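You operate a simulated robot arm through the tools that you are given. There is no shell and no other tool. Be economical: measure what you need, move in short steps, check, and stop when the job is done.

You run a simulated robot arm. Do the job below in one go: nothing can be reset, and whatever is moved stays where it is left.

Task
Oil the middle of the slide way's bare end with the pale felt pad.
Fine: slide to row 5 and leave it there; oil from the oil dish; the pad goes into the old bench drawer, drawer shut. Set down upright: pale felt pad. A coat counts when it lies all over at full strength: go over it till it gets no stronger.
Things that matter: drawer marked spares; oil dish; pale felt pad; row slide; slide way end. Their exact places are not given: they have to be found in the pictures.

It is judged by the outcome, as a careful person would: the job done as asked, and still so three seconds after it is handed in. It fails if anything else is knocked over, pushed out of place, dropped, spilled or broken.

Robot
A 6-joint arm with a fingered hand on a trunk, on a base that drives. Base frame: it is fixed to the floor where the robot stands at the start and does not move with it; the origin is under the middle of the robot, x ahead of it, y to its left, z up. Readings come in mm, rad, newtons and seconds.
With the tool pointing down near the work surface it reaches from about 260 to 700 mm from the robot's upright axis, wherever it stands. Its first joint turns from -2.897 to 2.897 rad. Places, roughly: drawer marked spares [600, -500, 600]; row slide [600, -300, 800]; slide way end [600, -400, 800]. Payload 4 kg.
The TCP is the grasp point between the finger pads, 26 mm short of the fingertips. In the tool frame z runs along the fingers and y along their closing line. Largest opening 148 mm; the body of the gripper starts 73 mm behind the TCP. The gripper is a hand of 3 fingers: y runs from the thumb to the fingers, the wrist lies at [0, 0, -239] in the tool frame.
Orientation is that of the tool frame in the base frame, as [roll, pitch, yaw] about the fixed x, y, z axes, in that order (R = Rz(yaw) Ry(pitch) Rx(roll)). With the fingers straight down and closing along the base's y, the tool's x points along the base's -x, its y along +y and its z along -z.

Tools
- The arm moves only by the tool arm_command. Its arguments are lists of equal length, an entry for each row: "travel": the shift along the tool's x, y, z in mm, a list of three; "angular": the turn, a rotation vector about the tool's x, y, z in rad, a list of three. In form: {"travel": [[dx, dy, dz], ...], "angular": [[ax, ay, az], ...]}. A call has 1 to 8 rows; each row shifts and turns the commanded pose from where the row before left it, along the tool's axes as they then stand. Each row takes 0.2 s and may step no farther than 50 mm and 0.15 rad from the row before; otherwise, the whole call is refused. A pose out of reach is approached as far as the arm can. The call stops where the force on the tool passes 40 N (or 10 N more than at its start, if that is more) or the arm is blocked; 0.2 s more then pass. In this call time passes only in rows, and 0.2 s behind the last. The reply holds the time, the measured pose of the TCP, the force on the tool along the base axes, the opening and the grip force, in the units named above and with some noise, with the torque about the TCP (base axes, N m) and any sound that the robot's microphone picked up.
- Cameras (640 x 400 px; columns grow to the right, rows downward): "scene" is now at [-0.2, 129.9, 1530.1]; the picture's right is [-0.92, -0.39, 0.00], its down [-0.27, 0.64, -0.72] and it looks along [0.28, -0.66, -0.70] (base axes); focal length 284 px, centre (320, 200). "wrist" rides on the gripper at [68, -39, -90] in the tool frame; the picture's right is [0.50, 0.87, 0.00], its down [-0.66, 0.38, -0.65] and it looks along [-0.57, 0.33, 0.76] (tool axes); focal length 222 px, centre (320, 200).
- get_image(camera): a new picture of that camera. No time passes.
- slide_trunk(by): slides the trunk up (or, below 0, down) by that many mm; the arm and the scene camera ride with it, the base frame stays. It gives what a move gives, with no picture.
- drive_base(legs): drives the robot by 1 to 6 legs, each [ahead, left, turn to the left] in mm, mm and rad, along the robot's own axes; the way and the turn of a leg run together, so that a leg with both is an arc; at most 1500 mm and 3.142 rad a leg. The arm and the cameras ride along, it lands a little off, and it stops where it bumps. It gives what a move gives.
- finger_targets(finger1, finger2, thumb_bend): sets how far each is bent, from 0 (flat) to 1 (curled in); at 0.3 the hand is open as for a grip, at 0.7 the pads meet at the TCP. One left out holds its place. A second passes; each finger stops where it meets its share of the squeeze, and holds until it gets a number again. It is the only way to open and close the hand. It gives what a move gives, with no picture; readings hold the bend of each and the force on the fingers (four entries, about 0 where the hand has none), thumb and palm.
- pan_tilt(pan, tilt): turns the head with the scene camera to pan (to the left, within 2.094 rad either way) and tilt (down, from -0.506 to 1.204), counted from straight ahead of the robot. It gives what a move gives.
- pixel_to_xyz(camera, pixels): there is no depth. For up to 12 entries [column, row, z] of the newest picture of that camera ("zoom" is the newest enlarged one), the place [x, y] in the base frame at which the ray of that pixel passes the height z, good to about 2 mm, but the place of the scene camera against the robot may be out by one fixed shift of up to 12 mm in any direction. No time passes.
- zoom(camera, box): a new picture of the part [left, top, right, bottom] of that camera's present view, enlarged. No time passes.
- hand_in(): hands the job in; it is judged then, once.

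Go step by step. Measure first, check grasps and placings, and put right what went wrong. The budget is 80 turns and 48 pictures, counting those below and the enlarged ones. Unless the task says otherwise, let go and move clear before handing in, and close with one line.

The tools are called after "Emit:" as name(argument=value, ...) on one line, values as JSON. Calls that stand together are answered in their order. arm_command: Moves the arm, as the interface text tells. Its arguments: {"type":"object","properties":{"travel":{"type":"array"},"angular":{"type":"array"}},"required":["travel","angular"]} The other tools are called the same way: slide_trunk (by) slides the trunk up or down; finger_targets (finger1, finger2, thumb_bend) moves the fingers one by one; drive_base (legs) drives the base; pan_tilt (pan, tilt) turns the head that bears the scene camera; get_image (camera) takes a picture; pixel_to_xyz (camera, pixels) gives the place at which the rays of pixels pass given heights; zoom (camera, box) takes an enlarged picture of a part of a camera's view; hand_in () hands the job in.

At the start:

```text
time_s: 0.0
ee_pos: [205.0, -371.0, 1073.0]
tool_rot: [-3.141, 0.0, 3.141]
wrist_force: [0.0, 0.0, 0.4]
wrist_torque: [-0.01, 0.03, 0.03]
grip_width: 148.0
grasp_force: 0.1
shape: jaw
bend: [0.3, 0.3, 0.3]
finger forces: [0.0, 0.1, 0.0, 0.0, 0.0, 0.0]
trunk travel left (down, up): [-275.0, 42.0]
robot x, y, heading: [0.6, 0.5, -0.002]
head pan, tilt: [-1.169, 0.77]
```

scene: 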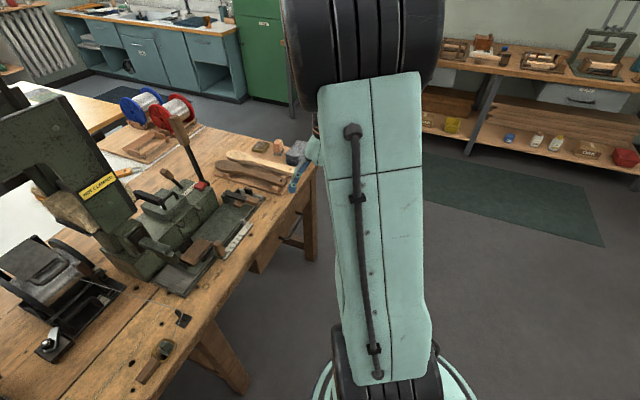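
wrist: 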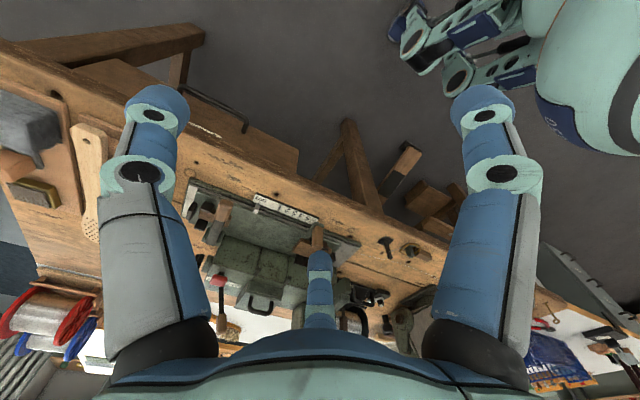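

The scene shows a bench on the left with a machine (green, yellow label) and small items; details are too small. I'll pan toward straight ahead and zoom.

Emit:
pan_tilt(pan=-0.6, tilt=0.85)

Emit:
get_image(camera="scene")

```text
time_s: 1.0
ee_pos: [204.5, -369.4, 1074.2]
tool_rot: [3.142, 0.0, 3.14]
wrist_force: [-0.2, 0.0, 0.7]
wrist_torque: [-0.01, -0.02, -0.01]
grip_width: 147.9
grasp_force: 0.1
shape: jaw
bend: [0.3, 0.3, 0.3]
finger forces: [0.0, 0.0, 0.0, 0.1, 0.0, 0.1]
trunk travel left (down, up): [-275.0, 42.0]
robot x, y, heading: [3.3, -3.3, -0.004]
head pan, tilt: [-0.6, 0.85]
```

```text
45 pictures are left
```

scene: 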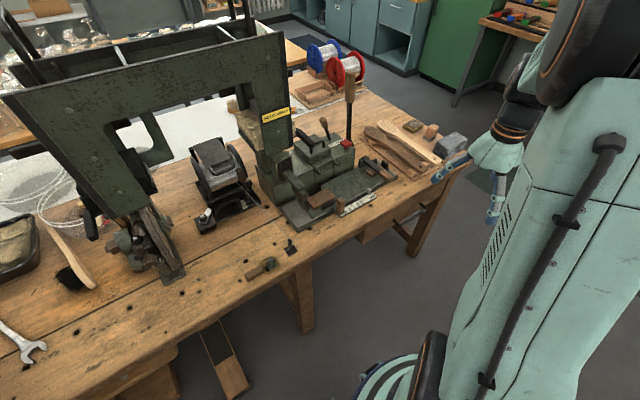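

Emit:
zoom(camera="scene", box=[240, 90, 480, 240])

Emit:
zoom(camera="scene", box=[170, 120, 410, 300])

```text
2.67 times, centred on (360, 165) of scene
```

zoom: 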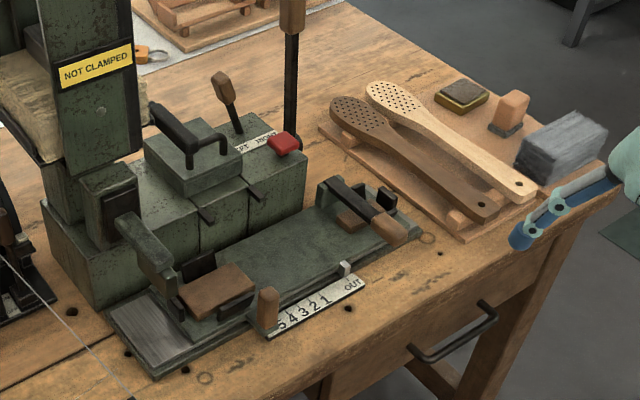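

```text
2.22 times, centred on (290, 210) of scene
```

zoom: 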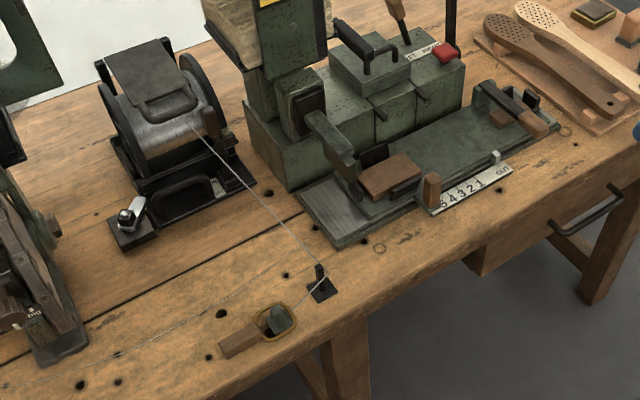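

The machine has a slide with a 5-4-3-2-1-OUT scale (zoom px 320,300) and a drawer with a bar handle (455,335). I still need to find the oil dish and pad; I'll look further left and right.

Emit:
pixel_to_xyz(camera="scene", pixels=[[280, 210, 800], [297, 228, 800], [395, 180, 800], [345, 213, 800], [374, 191, 800], [265, 265, 800], [470, 165, 800], [300, 250, 800], [415, 200, 700], [15, 240, 800], [20, 350, 800]])

Emit:
pan_tilt(pan=0.3, tilt=0.7)

Emit:
get_image(camera="scene")

```text
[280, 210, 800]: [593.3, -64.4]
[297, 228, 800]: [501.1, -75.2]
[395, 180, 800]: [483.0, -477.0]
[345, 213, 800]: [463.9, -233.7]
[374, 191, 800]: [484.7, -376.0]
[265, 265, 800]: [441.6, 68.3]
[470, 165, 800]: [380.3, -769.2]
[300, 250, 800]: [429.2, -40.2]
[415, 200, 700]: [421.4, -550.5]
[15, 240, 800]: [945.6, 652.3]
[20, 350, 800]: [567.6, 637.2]
```

```text
time_s: 2.2
ee_pos: [203.8, -370.4, 1072.2]
tool_rot: [3.141, 0.0, 3.142]
wrist_force: [0.3, 0.6, -0.7]
wrist_torque: [-0.02, 0.0, 0.02]
grip_width: 148.1
grasp_force: 0.0
shape: jaw
bend: [0.3, 0.3, 0.3]
finger forces: [0.0, 0.0, 0.1, 0.1, 0.0, 0.0]
trunk travel left (down, up): [-275.0, 42.0]
robot x, y, heading: [1.6, -1.1, 0.002]
head pan, tilt: [0.3, 0.7]
```

```text
42 pictures are left
```

scene: 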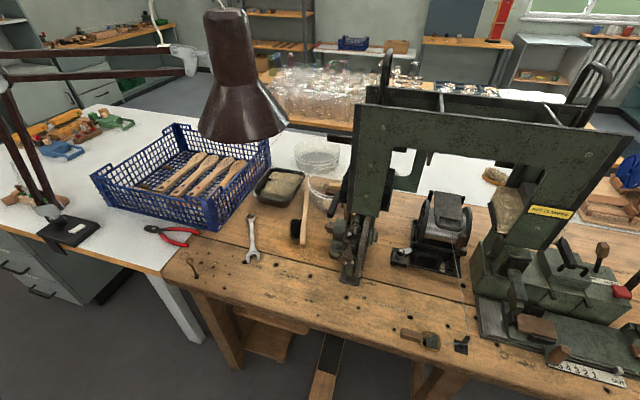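

The slide way spans y≈-65…-477. On this side of the bench I see no oil dish for certain (black tray at 280,185). I'll look closer at both the tray and the bench's right end.

Emit:
zoom(camera="scene", box=[180, 130, 500, 360])

Emit:
pan_tilt(pan=-0.9, tilt=0.75)

Emit:
zoom(camera="scene", box=[180, 100, 360, 220])

```text
1.74 times, centred on (340, 245) of scene
```

zoom: 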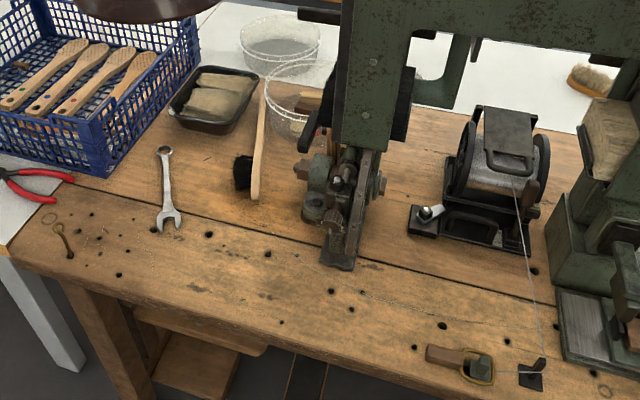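

```text
time_s: 3.6
ee_pos: [204.0, -369.8, 1072.9]
tool_rot: [3.141, 0.0, 3.141]
wrist_force: [-0.8, 0.2, -0.1]
wrist_torque: [-0.03, -0.01, -0.01]
grip_width: 147.9
grasp_force: 0.0
shape: jaw
bend: [0.3, 0.3, 0.3]
finger forces: [0.1, 0.0, 0.1, 0.1, 0.0, 0.1]
trunk travel left (down, up): [-275.0, 42.0]
robot x, y, heading: [3.2, -0.3, 0.002]
head pan, tilt: [-0.901, 0.75]
```

```text
3.33 times, centred on (270, 160) of scene
```

zoom: 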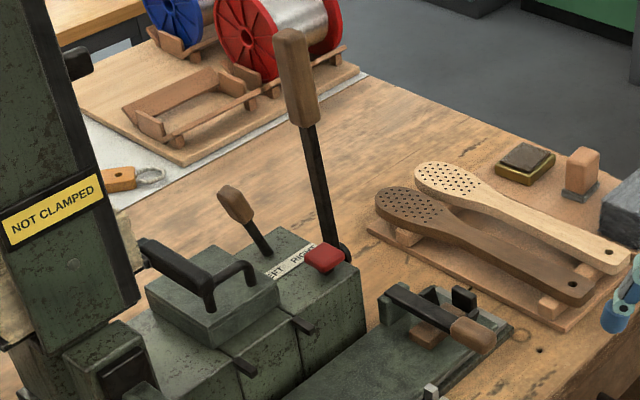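

The yellow-rimmed tin at zoom (525,162) looks like the oil dish, and the wood block with pale grey base (580,172) might be the felt pad. I'll zoom closer there.

Emit:
zoom(camera="scene", box=[300, 125, 400, 190])

Emit:
pixel_to_xyz(camera="scene", pixels=[[328, 148, 810], [343, 156, 800], [360, 162, 810]])

Emit:
get_image(camera="scene")

```text
6.15 times, centred on (350, 158) of scene
```

zoom: 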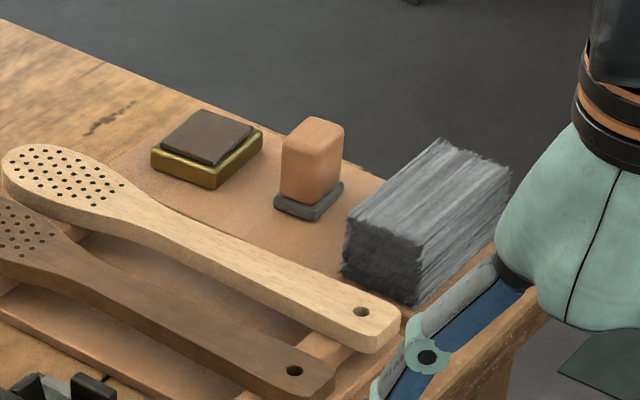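

```text
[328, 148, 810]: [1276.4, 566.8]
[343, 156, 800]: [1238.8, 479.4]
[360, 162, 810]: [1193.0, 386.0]
```

```text
38 pictures are left
```

scene: 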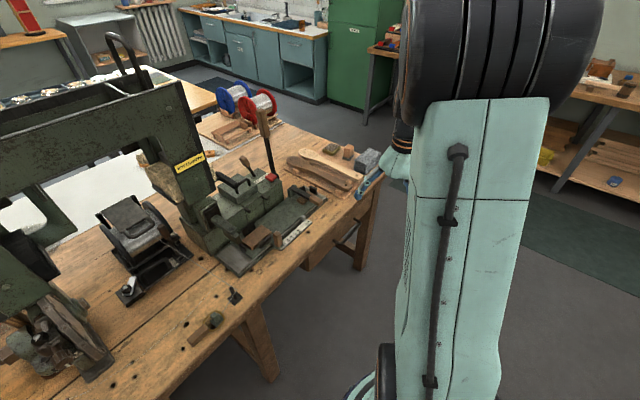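

The pad by the paddles has a dark felt; it may be a stamp/other pad. I'll zoom on the small item at (207,328) and on the slide.

Emit:
zoom(camera="scene", box=[170, 275, 270, 355])

Emit:
zoom(camera="scene", box=[200, 170, 340, 280])

Emit:
get_image(camera="wrist")

```text
5.00 times, centred on (220, 315) of scene
```

zoom: 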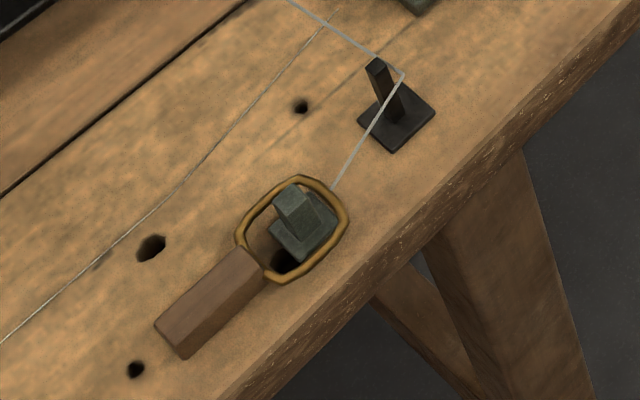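

```text
3.64 times, centred on (270, 225) of scene
```

zoom: 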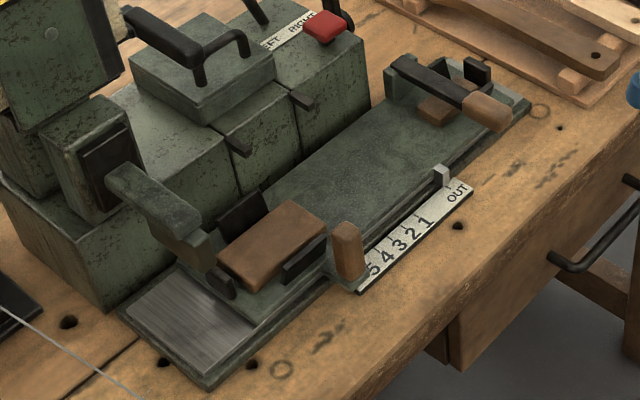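

```text
35 pictures are left
```

wrist: 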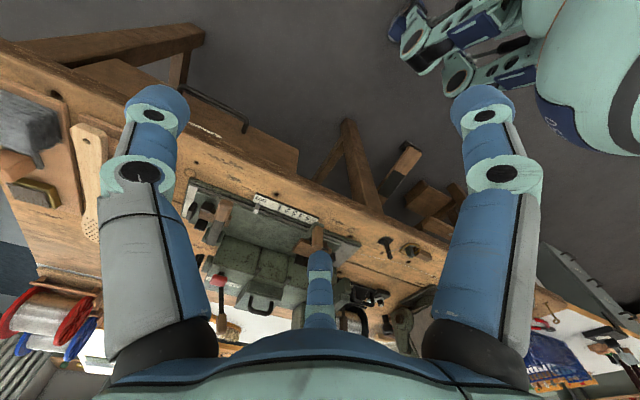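

The slide's pointer is at ~(440,175) near OUT; the right end becomes bare when it's slid left to 5. No clearly pale pad yet; I look at the rest of the room to the right and left.

Emit:
pan_tilt(pan=-2.0, tilt=0.5)

Emit:
get_image(camera="scene")

Emit:
pan_tilt(pan=1.1, tilt=0.5)

Emit:
get_image(camera="scene")

```text
time_s: 4.9
ee_pos: [204.3, -369.7, 1073.4]
tool_rot: [3.141, 0.0, 3.141]
wrist_force: [-0.5, 0.4, 0.0]
wrist_torque: [0.01, -0.01, -0.03]
grip_width: 147.8
grasp_force: 0.1
shape: jaw
bend: [0.3, 0.3, 0.3]
finger forces: [0.0, 0.0, 0.0, 0.0, 0.1, 0.1]
trunk travel left (down, up): [-275.0, 42.0]
robot x, y, heading: [0.6, 1.0, 0.001]
head pan, tilt: [-2.0, 0.499]
```

```text
34 pictures are left
```

scene: 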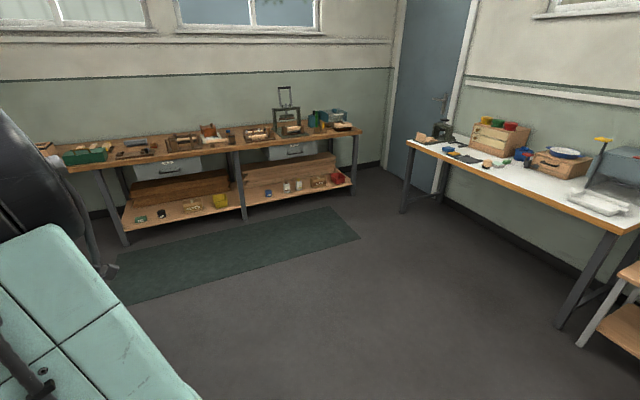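

```text
time_s: 7.6
ee_pos: [203.6, -370.2, 1073.2]
tool_rot: [-3.141, -0.001, 3.142]
wrist_force: [0.0, 0.7, -0.5]
wrist_torque: [0.0, 0.03, 0.0]
grip_width: 148.1
grasp_force: 0.0
shape: jaw
bend: [0.3, 0.3, 0.3]
finger forces: [0.0, 0.0, 0.0, 0.0, 0.0, 0.0]
trunk travel left (down, up): [-275.0, 42.0]
robot x, y, heading: [-4.3, 0.2, 0.0]
head pan, tilt: [1.1, 0.499]
```

```text
33 pictures are left
```

scene: 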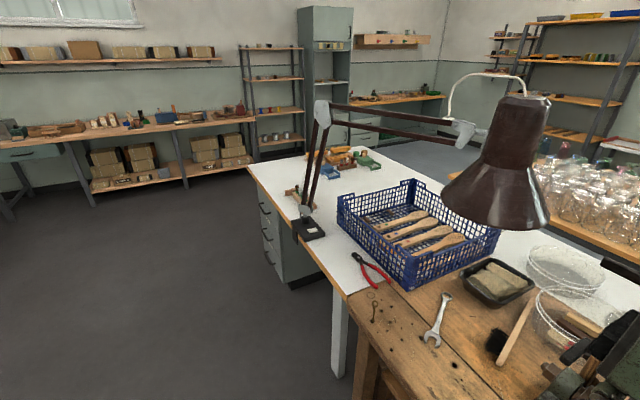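

The rest of the room holds nothing near; the dish/pad next to the paddles are the likely ones. I'll drive along the bench to the right and look from close by.

Emit:
drive_base(legs=[[0, -420, 0]])

Emit:
pan_tilt(pan=-0.3, tilt=0.95)

Emit:
get_image(camera="scene")

```text
time_s: 11.9
ee_pos: [202.2, -797.7, 1071.9]
tool_rot: [3.141, 0.002, 3.14]
wrist_force: [-0.9, 0.4, -0.5]
wrist_torque: [0.01, -0.03, -0.03]
grip_width: 147.9
grasp_force: 0.1
shape: jaw
bend: [0.3, 0.3, 0.3]
finger forces: [0.0, 0.0, 0.0, 0.1, 0.0, 0.0]
trunk travel left (down, up): [-275.0, 42.0]
robot x, y, heading: [0.4, -423.9, -0.001]
head pan, tilt: [1.1, 0.499]
```

```text
time_s: 13.4
ee_pos: [203.0, -796.9, 1074.8]
tool_rot: [-3.141, 0.0, 3.14]
wrist_force: [-0.3, 0.9, -0.8]
wrist_torque: [0.0, 0.03, 0.02]
grip_width: 148.1
grasp_force: 0.0
shape: jaw
bend: [0.3, 0.3, 0.3]
finger forces: [0.0, 0.0, 0.1, 0.0, 0.0, 0.1]
trunk travel left (down, up): [-275.0, 42.0]
robot x, y, heading: [-0.3, -426.2, 0.0]
head pan, tilt: [-0.3, 0.949]
```

```text
32 pictures are left
```

scene: 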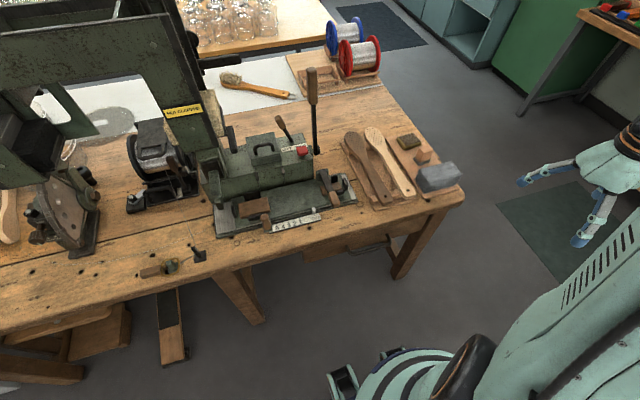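

Emit:
zoom(camera="scene", box=[310, 110, 470, 230])

Emit:
pixel_to_xyz(camera="scene", pixels=[[408, 141, 800], [422, 162, 800], [440, 180, 800], [392, 200, 800], [215, 235, 800], [355, 200, 800], [275, 230, 800], [320, 215, 800], [460, 195, 780], [375, 240, 680]])

Emit:
zoom(camera="scene", box=[190, 60, 350, 180])

```text
3.33 times, centred on (390, 170) of scene
```

zoom: 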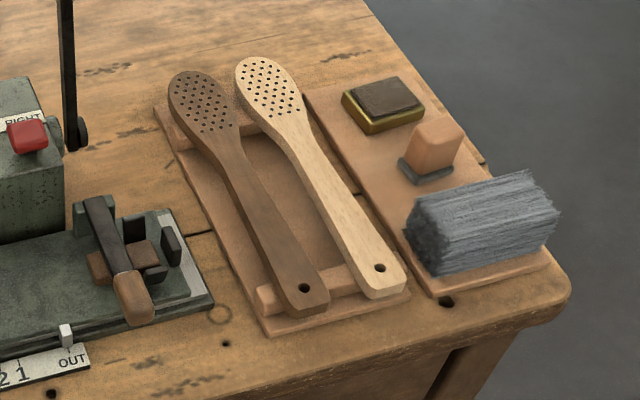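

```text
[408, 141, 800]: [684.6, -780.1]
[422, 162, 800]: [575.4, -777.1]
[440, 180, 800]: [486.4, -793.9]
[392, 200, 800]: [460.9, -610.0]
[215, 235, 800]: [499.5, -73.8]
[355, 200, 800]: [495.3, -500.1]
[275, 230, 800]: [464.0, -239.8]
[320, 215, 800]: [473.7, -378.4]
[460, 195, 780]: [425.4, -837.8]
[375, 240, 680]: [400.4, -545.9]
```

```text
3.33 times, centred on (270, 120) of scene
```

zoom: 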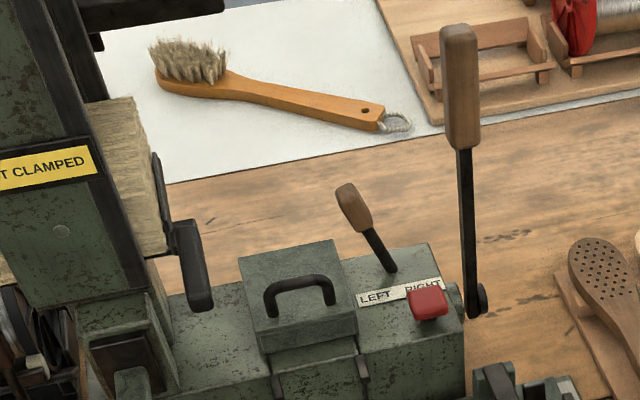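

The dish (zoom 385,103) and block pad (432,150) lie on a board around (685,-780) and (575,-777). I'll bring the wrist camera over for a closer view.

Emit:
arm_command(travel=[[-45, 0, 0], [-45, 0, 0], [-45, 0, 0], [-45, 0, 0]], angular=[[0, 0, 0], [0, 0, 0], [0, 0, 0], [0, 0, 0]])

Emit:
get_image(camera="wrist")

```text
time_s: 14.4
ee_pos: [382.3, -795.1, 1073.1]
tool_rot: [3.14, 0.0, 3.137]
wrist_force: [0.7, -0.3, -0.6]
wrist_torque: [0.05, 0.01, 0.04]
grip_width: 148.0
grasp_force: 0.1
shape: jaw
bend: [0.3, 0.3, 0.3]
finger forces: [0.0, 0.0, 0.1, 0.0, 0.0, 0.0]
trunk travel left (down, up): [-275.0, 42.0]
robot x, y, heading: [-0.4, -428.3, -0.003]
head pan, tilt: [-0.3, 0.949]
```

```text
29 pictures are left
```

wrist: 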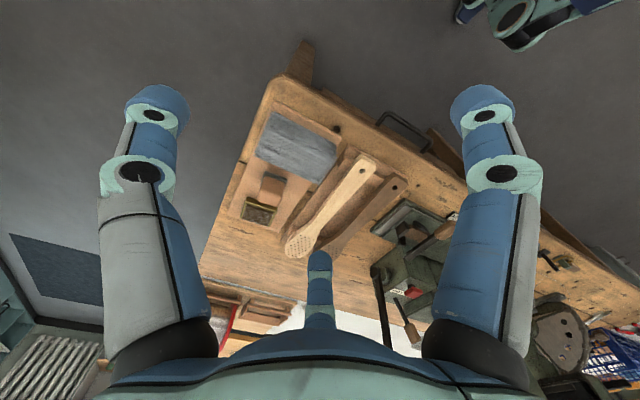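

Emit:
zoom(camera="wrist", box=[220, 150, 320, 250])

Emit:
pixel_to_xyz(camera="wrist", pixels=[[255, 211, 800], [270, 185, 820], [265, 195, 800], [302, 245, 800], [312, 143, 820], [405, 130, 680]])

```text
4.00 times, centred on (270, 200) of wrist
```

zoom: 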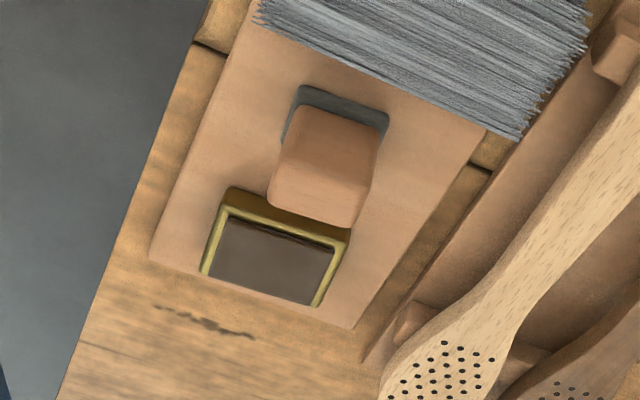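

```text
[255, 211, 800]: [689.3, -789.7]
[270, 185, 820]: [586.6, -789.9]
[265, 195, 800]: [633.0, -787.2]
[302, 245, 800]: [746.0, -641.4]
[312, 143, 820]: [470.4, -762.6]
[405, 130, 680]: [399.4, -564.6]
```

The pad is a wooden block with grey felt, next to a brass dish. I'll study the drawer next, since it must open anyway and may reveal another pad.

Emit:
zoom(camera="scene", box=[290, 190, 450, 290])

Emit:
pixel_to_xyz(camera="zoom", pixels=[[237, 235, 660], [345, 205, 660], [237, 235, 640], [345, 205, 640], [345, 205, 700], [237, 235, 700]])

```text
4.00 times, centred on (370, 240) of scene
```

zoom: 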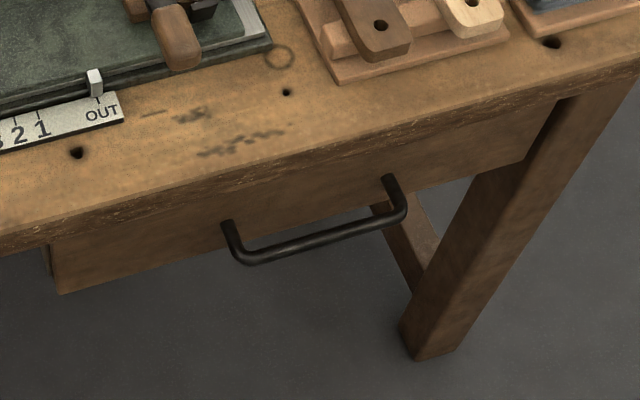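

```text
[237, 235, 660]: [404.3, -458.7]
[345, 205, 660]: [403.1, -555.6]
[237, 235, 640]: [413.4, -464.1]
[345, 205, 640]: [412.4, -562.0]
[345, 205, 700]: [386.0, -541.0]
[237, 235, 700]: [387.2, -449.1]
```

The drawer has a U bar handle, zoom (245,260)–(400,215). I'll triangulate it with the wrist camera, and also the bench height and slide knob.

Emit:
zoom(camera="wrist", box=[340, 90, 480, 250])

Emit:
pixel_to_xyz(camera="zoom", pixels=[[100, 60, 640], [100, 60, 680], [230, 130, 640], [230, 130, 680]])

Emit:
pixel_to_xyz(camera="scene", pixels=[[351.25, 255, 640], [351.25, 255, 680], [390, 243.75, 640], [390, 243.75, 680], [314, 210.5, 800], [335, 205, 820]])

```text
2.50 times, centred on (410, 170) of wrist
```

zoom: 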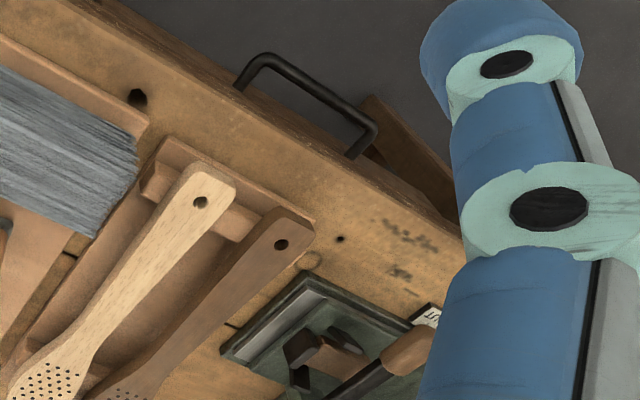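

```text
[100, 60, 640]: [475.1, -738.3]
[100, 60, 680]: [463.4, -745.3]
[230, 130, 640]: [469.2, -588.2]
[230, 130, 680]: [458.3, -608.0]
```

```text
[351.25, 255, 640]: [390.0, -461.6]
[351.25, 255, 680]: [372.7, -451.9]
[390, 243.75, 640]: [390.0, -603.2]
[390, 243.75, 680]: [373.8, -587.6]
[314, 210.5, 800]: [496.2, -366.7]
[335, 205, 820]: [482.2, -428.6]
```

Emit:
pixel_to_xyz(camera="zoom", pixels=[[267, 60, 640], [267, 60, 680], [267, 60, 720], [370, 128, 640], [370, 128, 680], [370, 128, 720], [338, 240, 790], [338, 240, 770]])

Emit:
pixel_to_xyz(camera="scene", pixels=[[361.5, 213, 790], [361.5, 213, 770], [351.25, 255, 720], [390, 243.75, 720]])

```text
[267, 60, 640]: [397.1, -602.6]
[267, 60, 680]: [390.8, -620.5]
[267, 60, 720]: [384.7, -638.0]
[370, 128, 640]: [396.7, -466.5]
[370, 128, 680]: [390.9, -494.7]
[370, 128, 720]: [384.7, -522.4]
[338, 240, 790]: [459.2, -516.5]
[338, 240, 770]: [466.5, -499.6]
```

```text
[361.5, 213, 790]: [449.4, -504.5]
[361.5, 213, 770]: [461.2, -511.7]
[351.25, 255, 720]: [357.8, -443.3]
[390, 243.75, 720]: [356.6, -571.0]
```

Both cameras agree: handle bar at x≈397, y −466…−603, z≈637; bench top z≈780; scene offset about (+7,0). I'll back off to grip the handle with a horizontal hand.

Emit:
drive_base(legs=[[-420, 0, 0]])

Emit:
slide_trunk(by=-200)

Emit:
arm_command(travel=[[0, 0, 0], [0, 0, 0], [0, 0, 0], [0, 0, 0], [0, 0, 0], [0, 0, 0]], angular=[[0, -0.15, 0], [0, -0.15, 0], [0, -0.15, 0], [0, -0.15, 0], [0, -0.15, 0], [0, -0.15, 0]])

Emit:
arm_command(travel=[[0, 0, 0], [0, 0, 0], [0, 0, 0], [0, 0, 0], [0, 0, 0]], angular=[[0, -0.134, 0], [0, -0.134, 0], [0, -0.134, 0], [0, -0.134, 0], [0, -0.134, 0]])

Emit:
finger_targets(finger1=0.5, finger2=0.5, thumb_bend=0.5)

```text
time_s: 17.0
ee_pos: [-42.4, -794.4, 1073.8]
tool_rot: [3.141, -0.001, -3.141]
wrist_force: [0.0, 0.3, -0.1]
wrist_torque: [0.02, -0.01, 0.01]
grip_width: 148.0
grasp_force: 0.2
shape: jaw
bend: [0.3, 0.3, 0.3]
finger forces: [0.1, 0.0, 0.0, 0.0, 0.0, 0.0]
trunk travel left (down, up): [-275.0, 42.0]
robot x, y, heading: [-420.3, -425.1, 0.0]
head pan, tilt: [-0.3, 0.949]
```

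```text
time_s: 19.2
ee_pos: [-41.3, -793.5, 873.4]
tool_rot: [3.141, 0.001, -3.141]
wrist_force: [0.5, -0.6, 0.2]
wrist_torque: [-0.02, -0.02, -0.02]
grip_width: 147.9
grasp_force: 0.1
shape: jaw
bend: [0.3, 0.3, 0.3]
finger forces: [0.0, 0.1, 0.0, 0.0, 0.1, 0.0]
trunk travel left (down, up): [-75.0, 242.0]
robot x, y, heading: [-426.1, -426.9, 0.001]
head pan, tilt: [-0.3, 0.949]
```

```text
time_s: 20.6
ee_pos: [60.5, -788.1, 980.1]
tool_rot: [3.116, 0.793, 3.095]
wrist_force: [-0.5, -0.4, 0.5]
wrist_torque: [0.0, 0.04, -0.04]
grip_width: 147.7
grasp_force: 0.0
shape: jaw
bend: [0.3, 0.3, 0.3]
finger forces: [0.1, 0.0, 0.0, 0.0, 0.0, 0.0]
out of reach, approached as far as the arm can: row 4, 5, 6
trunk travel left (down, up): [-75.0, 242.0]
robot x, y, heading: [-423.2, -423.7, 0.001]
head pan, tilt: [-0.3, 0.949]
```

```text
time_s: 21.8
ee_pos: [227.3, -856.4, 1215.1]
tool_rot: [3.014, 1.493, 3.006]
wrist_force: [-0.4, 0.2, -0.3]
wrist_torque: [-0.03, 0.03, 0.0]
grip_width: 147.8
grasp_force: 0.1
shape: jaw
bend: [0.3, 0.3, 0.3]
finger forces: [0.0, 0.0, 0.1, 0.0, 0.0, 0.0]
out of reach, approached as far as the arm can: row 1, 2, 3, 4, 5
trunk travel left (down, up): [-75.0, 242.0]
robot x, y, heading: [-427.2, -424.0, 0.002]
head pan, tilt: [-0.3, 0.949]
```

```text
time_s: 22.8
ee_pos: [226.3, -855.5, 1214.7]
tool_rot: [3.025, 1.491, 3.016]
wrist_force: [0.2, 0.8, 0.2]
wrist_torque: [0.0, 0.02, 0.01]
grip_width: 62.9
grasp_force: 0.0
shape: fingers
bend: [0.5, 0.5, 0.5]
finger forces: [0.0, 0.0, 0.1, 0.0, 0.0, 0.0]
trunk travel left (down, up): [-75.0, 242.0]
robot x, y, heading: [-424.8, -428.5, 0.001]
head pan, tilt: [-0.3, 0.949]
```

The horizontal pose was out of reach at that close radius, so the arm went elsewhere. I'll move the commanded pose farther out toward the handle where it should be reachable.

Emit:
arm_command(travel=[[8, 28, 38], [8, 28, 38], [8, 28, 38], [8, 28, 38], [8, 28, 38], [8, 28, 38], [8, 28, 38]], angular=[[0, 0, 0], [0, 0, 0], [0, 0, 0], [0, 0, 0], [0, 0, 0], [0, 0, 0], [0, 0, 0]])

```text
time_s: 24.4
ee_pos: [434.4, -669.5, 1115.7]
tool_rot: [3.095, 1.5, 3.084]
wrist_force: [-0.2, 0.1, 0.8]
wrist_torque: [-0.02, 0.0, 0.0]
grip_width: 62.5
grasp_force: 0.1
shape: fingers
bend: [0.5, 0.5, 0.5]
finger forces: [0.1, 0.0, 0.1, 0.1, 0.0, 0.0]
out of reach, approached as far as the arm can: row 5, 6, 7
trunk travel left (down, up): [-75.0, 242.0]
robot x, y, heading: [-422.4, -426.8, 0.002]
head pan, tilt: [-0.3, 0.949]
```

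The command restarts from the reached pose, now (434,-670,1116). I'll go down, back and to the left toward a point in front of the handle.

Emit:
arm_command(travel=[[0, 15, -45], [0, 15, -45], [40, 15, -20], [40, 15, -20], [40, 15, -10], [40, 15, -5], [40, 15, 0], [40, 15, 0]], angular=[[0, 0, 0], [0, 0, 0], [0, 0, 0], [0, 0, 0], [0, 0, 0], [0, 0, 0], [0, 0, 0], [0, 0, 0]])

```text
time_s: 26.2
ee_pos: [478.3, -623.2, 945.1]
tool_rot: [3.093, 1.501, 3.081]
wrist_force: [0.1, -0.3, 0.1]
wrist_torque: [0.0, -0.02, 0.01]
grip_width: 62.5
grasp_force: 0.0
shape: fingers
bend: [0.5, 0.5, 0.5]
finger forces: [0.0, 0.0, 0.0, 0.0, 0.0, 0.0]
out of reach, approached as far as the arm can: row 1, 2, 3, 4, 5, 6, 7, 8
trunk travel left (down, up): [-75.0, 242.0]
robot x, y, heading: [-426.1, -424.2, -0.001]
head pan, tilt: [-0.3, 0.949]
```

With the hand level the arm can't get low; I'll use a 45° tilt instead. Back the base off, tilt down, then roll 90° so the fingers close across the bar.

Emit:
drive_base(legs=[[-260, 0, 0]])

Emit:
arm_command(travel=[[0, 0, 0], [0, 0, 0], [0, 0, 0], [0, 0, 0], [0, 0, 0]], angular=[[0, 0.15, 0], [0, 0.15, 0], [0, 0.15, 0], [0, 0.15, 0], [0, 0.11, 0]])

Emit:
arm_command(travel=[[0, 0, 0], [0, 0, 0], [0, 0, 0], [0, 0, 0], [0, 0, 0], [0, 0, 0], [0, 0, 0]], angular=[[0, 0, 0.15], [0, 0, 0.15], [0, 0, 0.15], [0, 0, 0.15], [0, 0, 0.15], [0, 0, 0.15], [0, 0, 0.15]])

```text
time_s: 28.0
ee_pos: [222.3, -625.0, 946.6]
tool_rot: [3.086, 1.5, 3.071]
wrist_force: [-0.7, -0.4, 0.5]
wrist_torque: [-0.02, 0.02, 0.0]
grip_width: 62.5
grasp_force: 0.1
shape: fingers
bend: [0.5, 0.5, 0.5]
finger forces: [0.0, 0.1, 0.1, 0.0, 0.1, 0.0]
trunk travel left (down, up): [-75.0, 242.0]
robot x, y, heading: [-680.1, -425.6, -0.0]
head pan, tilt: [-0.3, 0.949]
```

```text
time_s: 29.2
ee_pos: [131.3, -643.3, 920.4]
tool_rot: [3.137, 0.789, 3.123]
wrist_force: [0.1, 0.9, 0.0]
wrist_torque: [0.0, -0.01, 0.01]
grip_width: 62.2
grasp_force: 0.1
shape: fingers
bend: [0.5, 0.5, 0.5]
finger forces: [0.1, 0.0, 0.0, 0.1, 0.0, 0.1]
out of reach, approached as far as the arm can: row 1, 2, 3, 4, 5
trunk travel left (down, up): [-75.0, 242.0]
robot x, y, heading: [-681.4, -427.7, -0.005]
head pan, tilt: [-0.3, 0.949]
```

```text
time_s: 30.8
ee_pos: [131.1, -642.1, 920.2]
tool_rot: [2.419, 0.358, 1.939]
wrist_force: [0.5, -1.0, 0.2]
wrist_torque: [0.02, 0.03, 0.06]
grip_width: 62.3
grasp_force: 0.0
shape: fingers
bend: [0.5, 0.5, 0.5]
finger forces: [0.1, 0.0, 0.0, 0.0, 0.1, 0.1]
trunk travel left (down, up): [-75.0, 242.0]
robot x, y, heading: [-685.9, -428.2, -0.002]
head pan, tilt: [-0.3, 0.949]
```

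Rolling works; finish the roll, then descend in front of the drawer with the trunk and the arm.

Emit:
slide_trunk(by=-75)

Emit:
arm_command(travel=[[0, 0, 0], [0, 0, 0], [0, 0, 0], [0, 0, 0]], angular=[[0, 0, 0.13], [0, 0, 0.13], [0, 0, 0.13], [0, 0, 0.13]])

Emit:
arm_command(travel=[[15, -30, 30], [15, -30, 30], [15, -30, 30], [15, -30, 30]], angular=[[0, 0, 0], [0, 0, 0], [0, 0, 0], [0, 0, 0]])

```text
time_s: 31.9
ee_pos: [131.0, -643.2, 845.6]
tool_rot: [2.42, 0.359, 1.939]
wrist_force: [0.1, 0.4, -0.8]
wrist_torque: [0.02, 0.02, -0.01]
grip_width: 62.4
grasp_force: 0.0
shape: fingers
bend: [0.5, 0.5, 0.5]
finger forces: [0.0, 0.1, 0.0, 0.0, 0.1, 0.0]
trunk travel left (down, up): [0.0, 317.0]
robot x, y, heading: [-681.0, -426.1, 0.002]
head pan, tilt: [-0.3, 0.949]
```

```text
time_s: 33.0
ee_pos: [132.4, -643.1, 845.9]
tool_rot: [2.352, -0.005, 1.556]
wrist_force: [-0.1, -0.1, -0.1]
wrist_torque: [-0.02, 0.0, -0.04]
grip_width: 62.5
grasp_force: 0.0
shape: fingers
bend: [0.5, 0.5, 0.5]
finger forces: [0.0, 0.1, 0.0, 0.0, 0.1, 0.1]
trunk travel left (down, up): [0.0, 317.0]
robot x, y, heading: [-680.7, -423.8, -0.007]
head pan, tilt: [-0.3, 0.949]
```

```text
time_s: 34.0
ee_pos: [133.1, -582.3, 675.7]
tool_rot: [2.35, -0.001, 1.556]
wrist_force: [0.2, 0.5, 0.5]
wrist_torque: [0.02, 0.01, -0.01]
grip_width: 62.2
grasp_force: 0.0
shape: fingers
bend: [0.5, 0.5, 0.5]
finger forces: [0.0, 0.1, 0.0, 0.1, 0.1, 0.1]
trunk travel left (down, up): [0.0, 317.0]
robot x, y, heading: [-680.0, -426.8, 0.001]
head pan, tilt: [-0.3, 0.949]
```

Reached at 45°, TCP (133,-582,676). I'll look at the handle and drawer front from here.

Emit:
pan_tilt(pan=-0.1, tilt=0.5)

Emit:
zoom(camera="scene", box=[200, 120, 440, 270])

Emit:
get_image(camera="wrist")

```text
time_s: 34.9
ee_pos: [132.9, -581.9, 677.7]
tool_rot: [2.352, -0.004, 1.558]
wrist_force: [-0.9, 0.0, 0.3]
wrist_torque: [0.02, 0.0, 0.01]
grip_width: 62.4
grasp_force: 0.1
shape: fingers
bend: [0.5, 0.5, 0.5]
finger forces: [0.0, 0.0, 0.0, 0.1, 0.0, 0.0]
trunk travel left (down, up): [0.0, 317.0]
robot x, y, heading: [-682.3, -424.2, -0.004]
head pan, tilt: [-0.099, 0.499]
```

```text
2.67 times, centred on (320, 195) of scene
```

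zoom: 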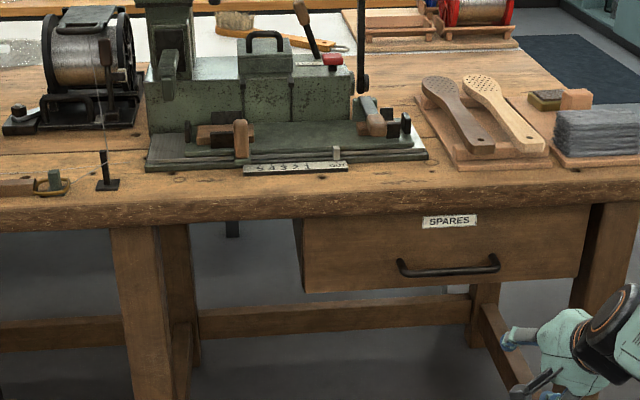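

```text
24 pictures are left
```

wrist: 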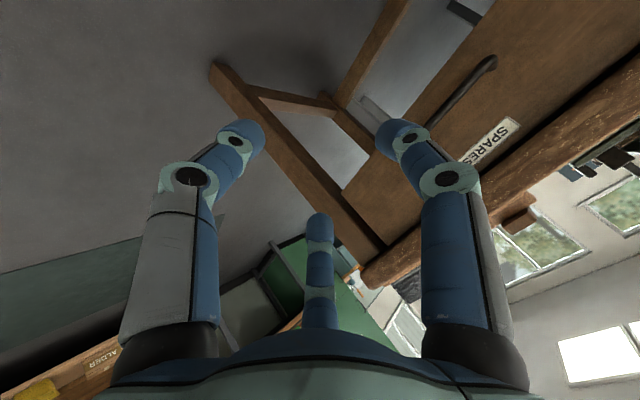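

The drawer reads SPARES. I'll narrow the hand a bit and go to a point up-front of the bar, then slide in diagonally.

Emit:
finger_targets(finger1=0.56, finger2=0.56, thumb_bend=0.56)

Emit:
arm_command(travel=[[9.4, 31.7, 26.9], [9.4, 31.7, 26.9], [9.4, 31.7, 26.9], [9.4, 31.7, 26.9], [9.4, 31.7, 26.9]], angular=[[0, 0, 0], [0, 0, 0], [0, 0, 0], [0, 0, 0], [0, 0, 0]])

Emit:
zoom(camera="scene", box=[300, 150, 460, 260])

```text
time_s: 35.9
ee_pos: [132.0, -582.3, 677.3]
tool_rot: [2.351, -0.002, 1.559]
wrist_force: [-0.1, 0.0, 0.3]
wrist_torque: [0.03, 0.01, -0.01]
grip_width: 42.8
grasp_force: 0.2
shape: fingers
bend: [0.56, 0.56, 0.56]
finger forces: [0.0, 0.0, 0.0, 0.0, 0.0, 0.0]
trunk travel left (down, up): [0.0, 317.0]
robot x, y, heading: [-682.5, -426.6, 0.0]
head pan, tilt: [-0.099, 0.499]
```

```text
time_s: 37.0
ee_pos: [188.4, -559.6, 686.3]
tool_rot: [2.351, -0.002, 1.557]
wrist_force: [0.3, 0.0, 0.2]
wrist_torque: [-0.01, -0.01, -0.01]
grip_width: 42.6
grasp_force: 0.1
shape: fingers
bend: [0.56, 0.56, 0.56]
finger forces: [0.1, 0.1, 0.0, 0.0, 0.1, 0.0]
out of reach, approached as far as the arm can: row 2, 3, 4, 5
trunk travel left (down, up): [0.0, 317.0]
robot x, y, heading: [-681.8, -425.9, 0.001]
head pan, tilt: [-0.099, 0.499]
```

```text
3.64 times, centred on (380, 205) of scene
```

zoom: 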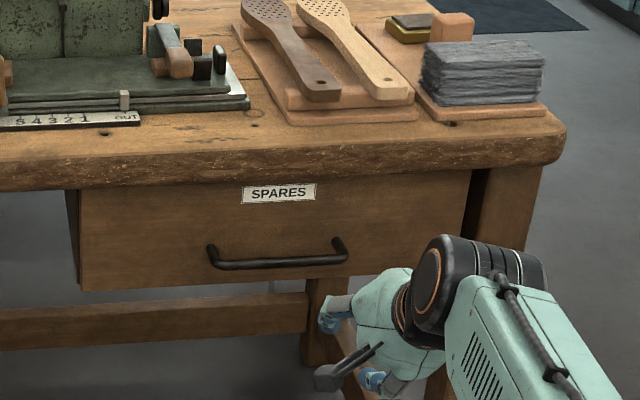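

The arm is at full stretch; I'll drive the base forward by 190 mm and retract accordingly.

Emit:
arm_command(travel=[[12, -28, -28], [12, -14, -14]], angular=[[0, 0, 0], [0, 0, 0]])

Emit:
drive_base(legs=[[200, 0, 0]])

Emit:
zoom(camera="scene", box=[300, 180, 460, 290])

```text
time_s: 37.6
ee_pos: [129.4, -533.2, 685.6]
tool_rot: [2.348, -0.002, 1.556]
wrist_force: [0.4, -0.1, 0.4]
wrist_torque: [0.0, 0.0, -0.02]
grip_width: 42.4
grasp_force: 0.0
shape: fingers
bend: [0.56, 0.56, 0.56]
finger forces: [0.1, 0.1, 0.0, 0.0, 0.0, 0.0]
trunk travel left (down, up): [0.0, 317.0]
robot x, y, heading: [-682.4, -424.8, -0.001]
head pan, tilt: [-0.099, 0.499]
```

```text
time_s: 39.2
ee_pos: [329.9, -533.4, 684.6]
tool_rot: [2.35, -0.004, 1.559]
wrist_force: [0.8, 0.6, -0.2]
wrist_torque: [0.01, -0.01, -0.02]
grip_width: 42.6
grasp_force: 0.0
shape: fingers
bend: [0.56, 0.56, 0.56]
finger forces: [0.1, 0.0, 0.0, 0.0, 0.0, 0.0]
trunk travel left (down, up): [0.0, 317.0]
robot x, y, heading: [-479.8, -425.9, -0.001]
head pan, tilt: [-0.099, 0.499]
```

```text
3.64 times, centred on (380, 235) of scene
```

zoom: 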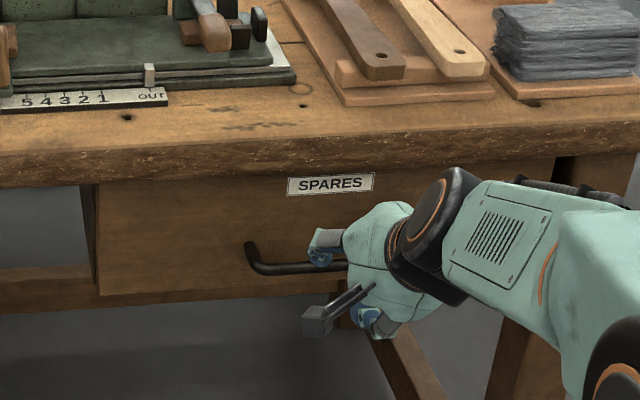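

The open fingers sit just in front of the bar. I'll verify the bar height via this new ray and then move in along the tool axis.

Emit:
pixel_to_xyz(camera="zoom", pixels=[[258, 271, 630], [258, 271, 640], [258, 271, 620], [250, 243, 640], [318, 265, 660]])

Emit:
arm_command(travel=[[0, 7, 28], [0, 7, 28]], angular=[[0, 0, 0], [0, 0, 0]])

```text
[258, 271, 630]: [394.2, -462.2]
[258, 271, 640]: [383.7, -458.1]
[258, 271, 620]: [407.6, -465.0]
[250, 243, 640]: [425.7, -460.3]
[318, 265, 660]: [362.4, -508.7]
```

```text
time_s: 39.9
ee_pos: [378.3, -533.0, 655.8]
tool_rot: [2.352, -0.001, 1.559]
wrist_force: [0.4, -0.2, -0.2]
wrist_torque: [0.02, -0.02, -0.01]
grip_width: 42.5
grasp_force: 0.0
shape: fingers
bend: [0.56, 0.56, 0.56]
finger forces: [0.1, 0.1, 0.0, 0.0, 0.0, 0.0]
trunk travel left (down, up): [0.0, 317.0]
robot x, y, heading: [-480.1, -428.4, -0.01]
head pan, tilt: [-0.099, 0.499]
```

Consistent with bar at (397, 637). Advance the last 17 mm and close.

Emit:
arm_command(travel=[[0, 0, 17]], angular=[[0, 0, 0]])

Emit:
finger_targets(finger1=0.75, finger2=0.75, thumb_bend=0.75)

```text
time_s: 40.2
ee_pos: [389.4, -535.3, 644.0]
tool_rot: [2.352, -0.003, 1.558]
wrist_force: [-0.6, -0.8, 0.0]
wrist_torque: [0.01, 0.02, -0.03]
grip_width: 42.5
grasp_force: 0.1
shape: fingers
bend: [0.56, 0.56, 0.56]
finger forces: [0.1, 0.0, 0.0, 0.1, 0.0, 0.1]
trunk travel left (down, up): [0.0, 317.0]
robot x, y, heading: [-480.4, -426.8, -0.004]
head pan, tilt: [-0.099, 0.499]
```

```text
time_s: 41.2
ee_pos: [389.3, -535.1, 642.4]
tool_rot: [2.353, -0.004, 1.559]
wrist_force: [-0.8, 0.6, -5.9]
wrist_torque: [0.04, 0.06, 0.01]
grip_width: 0.0
grasp_force: 4.4
shape: fingers
bend: [0.73, 0.73, 0.71]
finger forces: [0.0, 0.0, 0.0, 0.0, 9.3, 0.0]
trunk travel left (down, up): [0.0, 317.0]
robot x, y, heading: [-481.0, -428.0, -0.006]
head pan, tilt: [-0.099, 0.499]
```

The pads met (width 0), but the thumb feels 9 N; check what it's touching.

Emit:
zoom(camera="scene", box=[340, 200, 440, 270])

Emit:
get_image(camera="wrist")

```text
5.71 times, centred on (390, 235) of scene
```

zoom: 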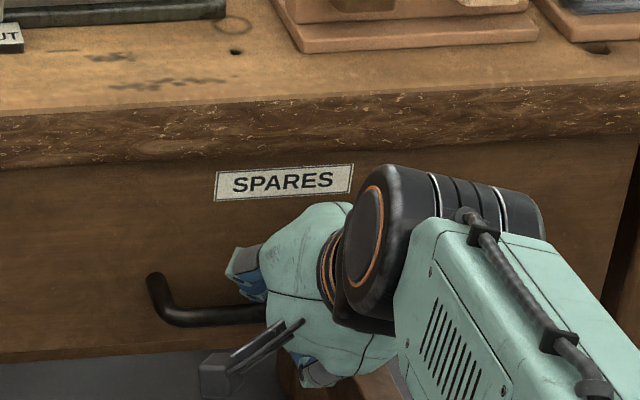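

```text
20 pictures are left
```

wrist: 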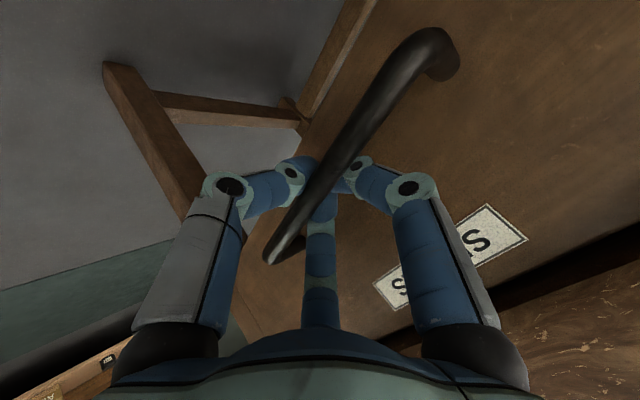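

The bar passes across the palm side of the closed tips, so it may be hooked. Test with a small pull along −x.

Emit:
arm_command(travel=[[0, -14, -14], [0, -14, -14]], angular=[[0, 0, 0], [0, 0, 0]])

Emit:
zoom(camera="scene", box=[320, 180, 440, 270])

```text
time_s: 41.9
ee_pos: [351.9, -534.5, 643.2]
tool_rot: [2.351, -0.003, 1.559]
wrist_force: [-2.0, -0.2, -4.6]
wrist_torque: [-0.01, 0.02, 0.02]
grip_width: 0.0
grasp_force: 4.5
shape: fingers
bend: [0.73, 0.73, 0.71]
finger forces: [0.0, 0.0, 0.1, 0.0, 8.8, 0.1]
trunk travel left (down, up): [0.0, 317.0]
robot x, y, heading: [-484.8, -429.4, -0.001]
head pan, tilt: [-0.099, 0.499]
```

```text
4.44 times, centred on (380, 225) of scene
```

zoom: 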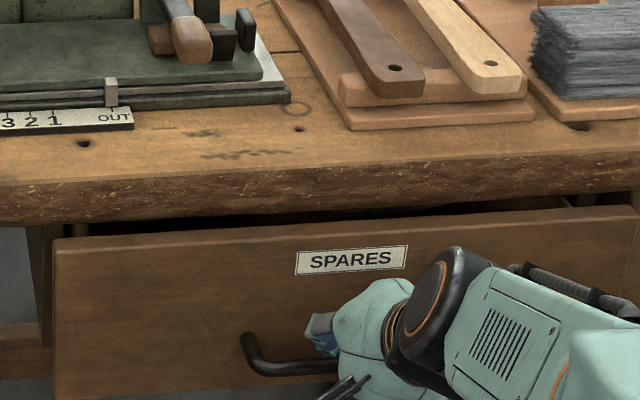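

The drawer follows. Pull it further by driving the base back 150 mm.

Emit:
drive_base(legs=[[-150, 0, 0]])

Emit:
get_image(camera="scene")

```text
time_s: 43.2
ee_pos: [200.5, -532.3, 641.8]
tool_rot: [2.352, -0.003, 1.561]
wrist_force: [0.7, -3.5, -5.6]
wrist_torque: [-0.06, 0.01, 0.0]
grip_width: 0.1
grasp_force: 4.4
shape: fingers
bend: [0.73, 0.73, 0.71]
finger forces: [0.1, 0.0, 0.0, 0.0, 8.8, 0.1]
trunk travel left (down, up): [0.0, 317.0]
robot x, y, heading: [-629.3, -426.5, -0.002]
head pan, tilt: [-0.099, 0.499]
```

```text
18 pictures are left
```

scene: 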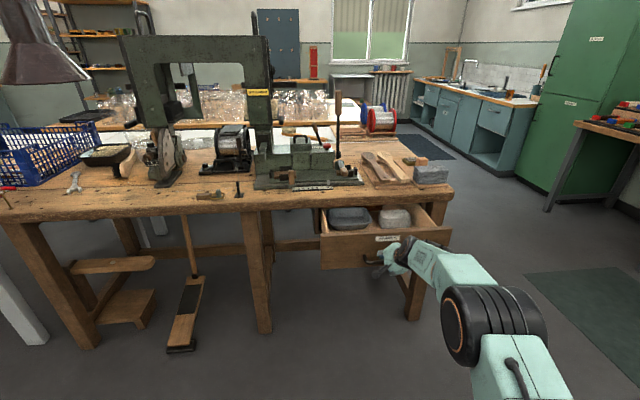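

The drawer is open and holds a dark dish (348,216) and a pale object (395,216). Zoom in.

Emit:
zoom(camera="scene", box=[310, 190, 460, 270])

Emit:
pixel_to_xyz(camera="scene", pixels=[[348, 216, 660], [395, 216, 660]])

```text
4.27 times, centred on (385, 230) of scene
```

zoom: 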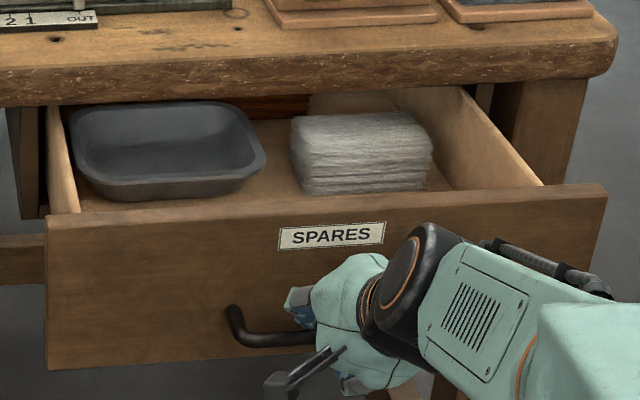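

```text
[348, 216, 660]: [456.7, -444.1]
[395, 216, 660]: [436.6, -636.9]
```

The drawer holds a dark tray and a bristle bundle, so the block with felt on the board is the pad. Release the handle and back out along the tool axis.

Emit:
finger_targets(finger1=0.5, finger2=0.5, thumb_bend=0.5)

Emit:
arm_command(travel=[[0, 0, -30], [0, 0, -40], [0, 0, -45]], angular=[[0, 0, 0], [0, 0, 0], [0, 0, 0]])

Emit:
slide_trunk(by=290)

```text
time_s: 44.2
ee_pos: [200.8, -532.9, 642.4]
tool_rot: [2.349, -0.004, 1.56]
wrist_force: [0.0, 0.5, -0.1]
wrist_torque: [0.01, 0.01, 0.0]
grip_width: 61.7
grasp_force: 0.0
shape: fingers
bend: [0.5, 0.5, 0.5]
finger forces: [0.0, 0.0, 0.0, 0.0, 0.0, 0.0]
trunk travel left (down, up): [0.0, 317.0]
robot x, y, heading: [-630.6, -426.7, 0.003]
head pan, tilt: [-0.099, 0.499]
```

```text
time_s: 45.0
ee_pos: [118.9, -532.9, 723.9]
tool_rot: [2.351, -0.001, 1.56]
wrist_force: [-1.2, 0.2, 0.6]
wrist_torque: [0.01, 0.02, -0.04]
grip_width: 61.6
grasp_force: 0.1
shape: fingers
bend: [0.5, 0.5, 0.5]
finger forces: [0.1, 0.0, 0.0, 0.0, 0.1, 0.0]
trunk travel left (down, up): [0.0, 317.0]
robot x, y, heading: [-633.4, -425.1, -0.0]
head pan, tilt: [-0.099, 0.499]
```

```text
time_s: 47.9
ee_pos: [117.9, -531.1, 1013.2]
tool_rot: [2.351, -0.005, 1.56]
wrist_force: [-0.4, 0.0, -0.5]
wrist_torque: [0.02, -0.01, 0.0]
grip_width: 61.7
grasp_force: 0.0
shape: fingers
bend: [0.5, 0.5, 0.5]
finger forces: [0.0, 0.1, 0.1, 0.0, 0.1, 0.0]
trunk travel left (down, up): [-290.0, 27.0]
robot x, y, heading: [-628.8, -425.6, 0.003]
head pan, tilt: [-0.099, 0.499]
```

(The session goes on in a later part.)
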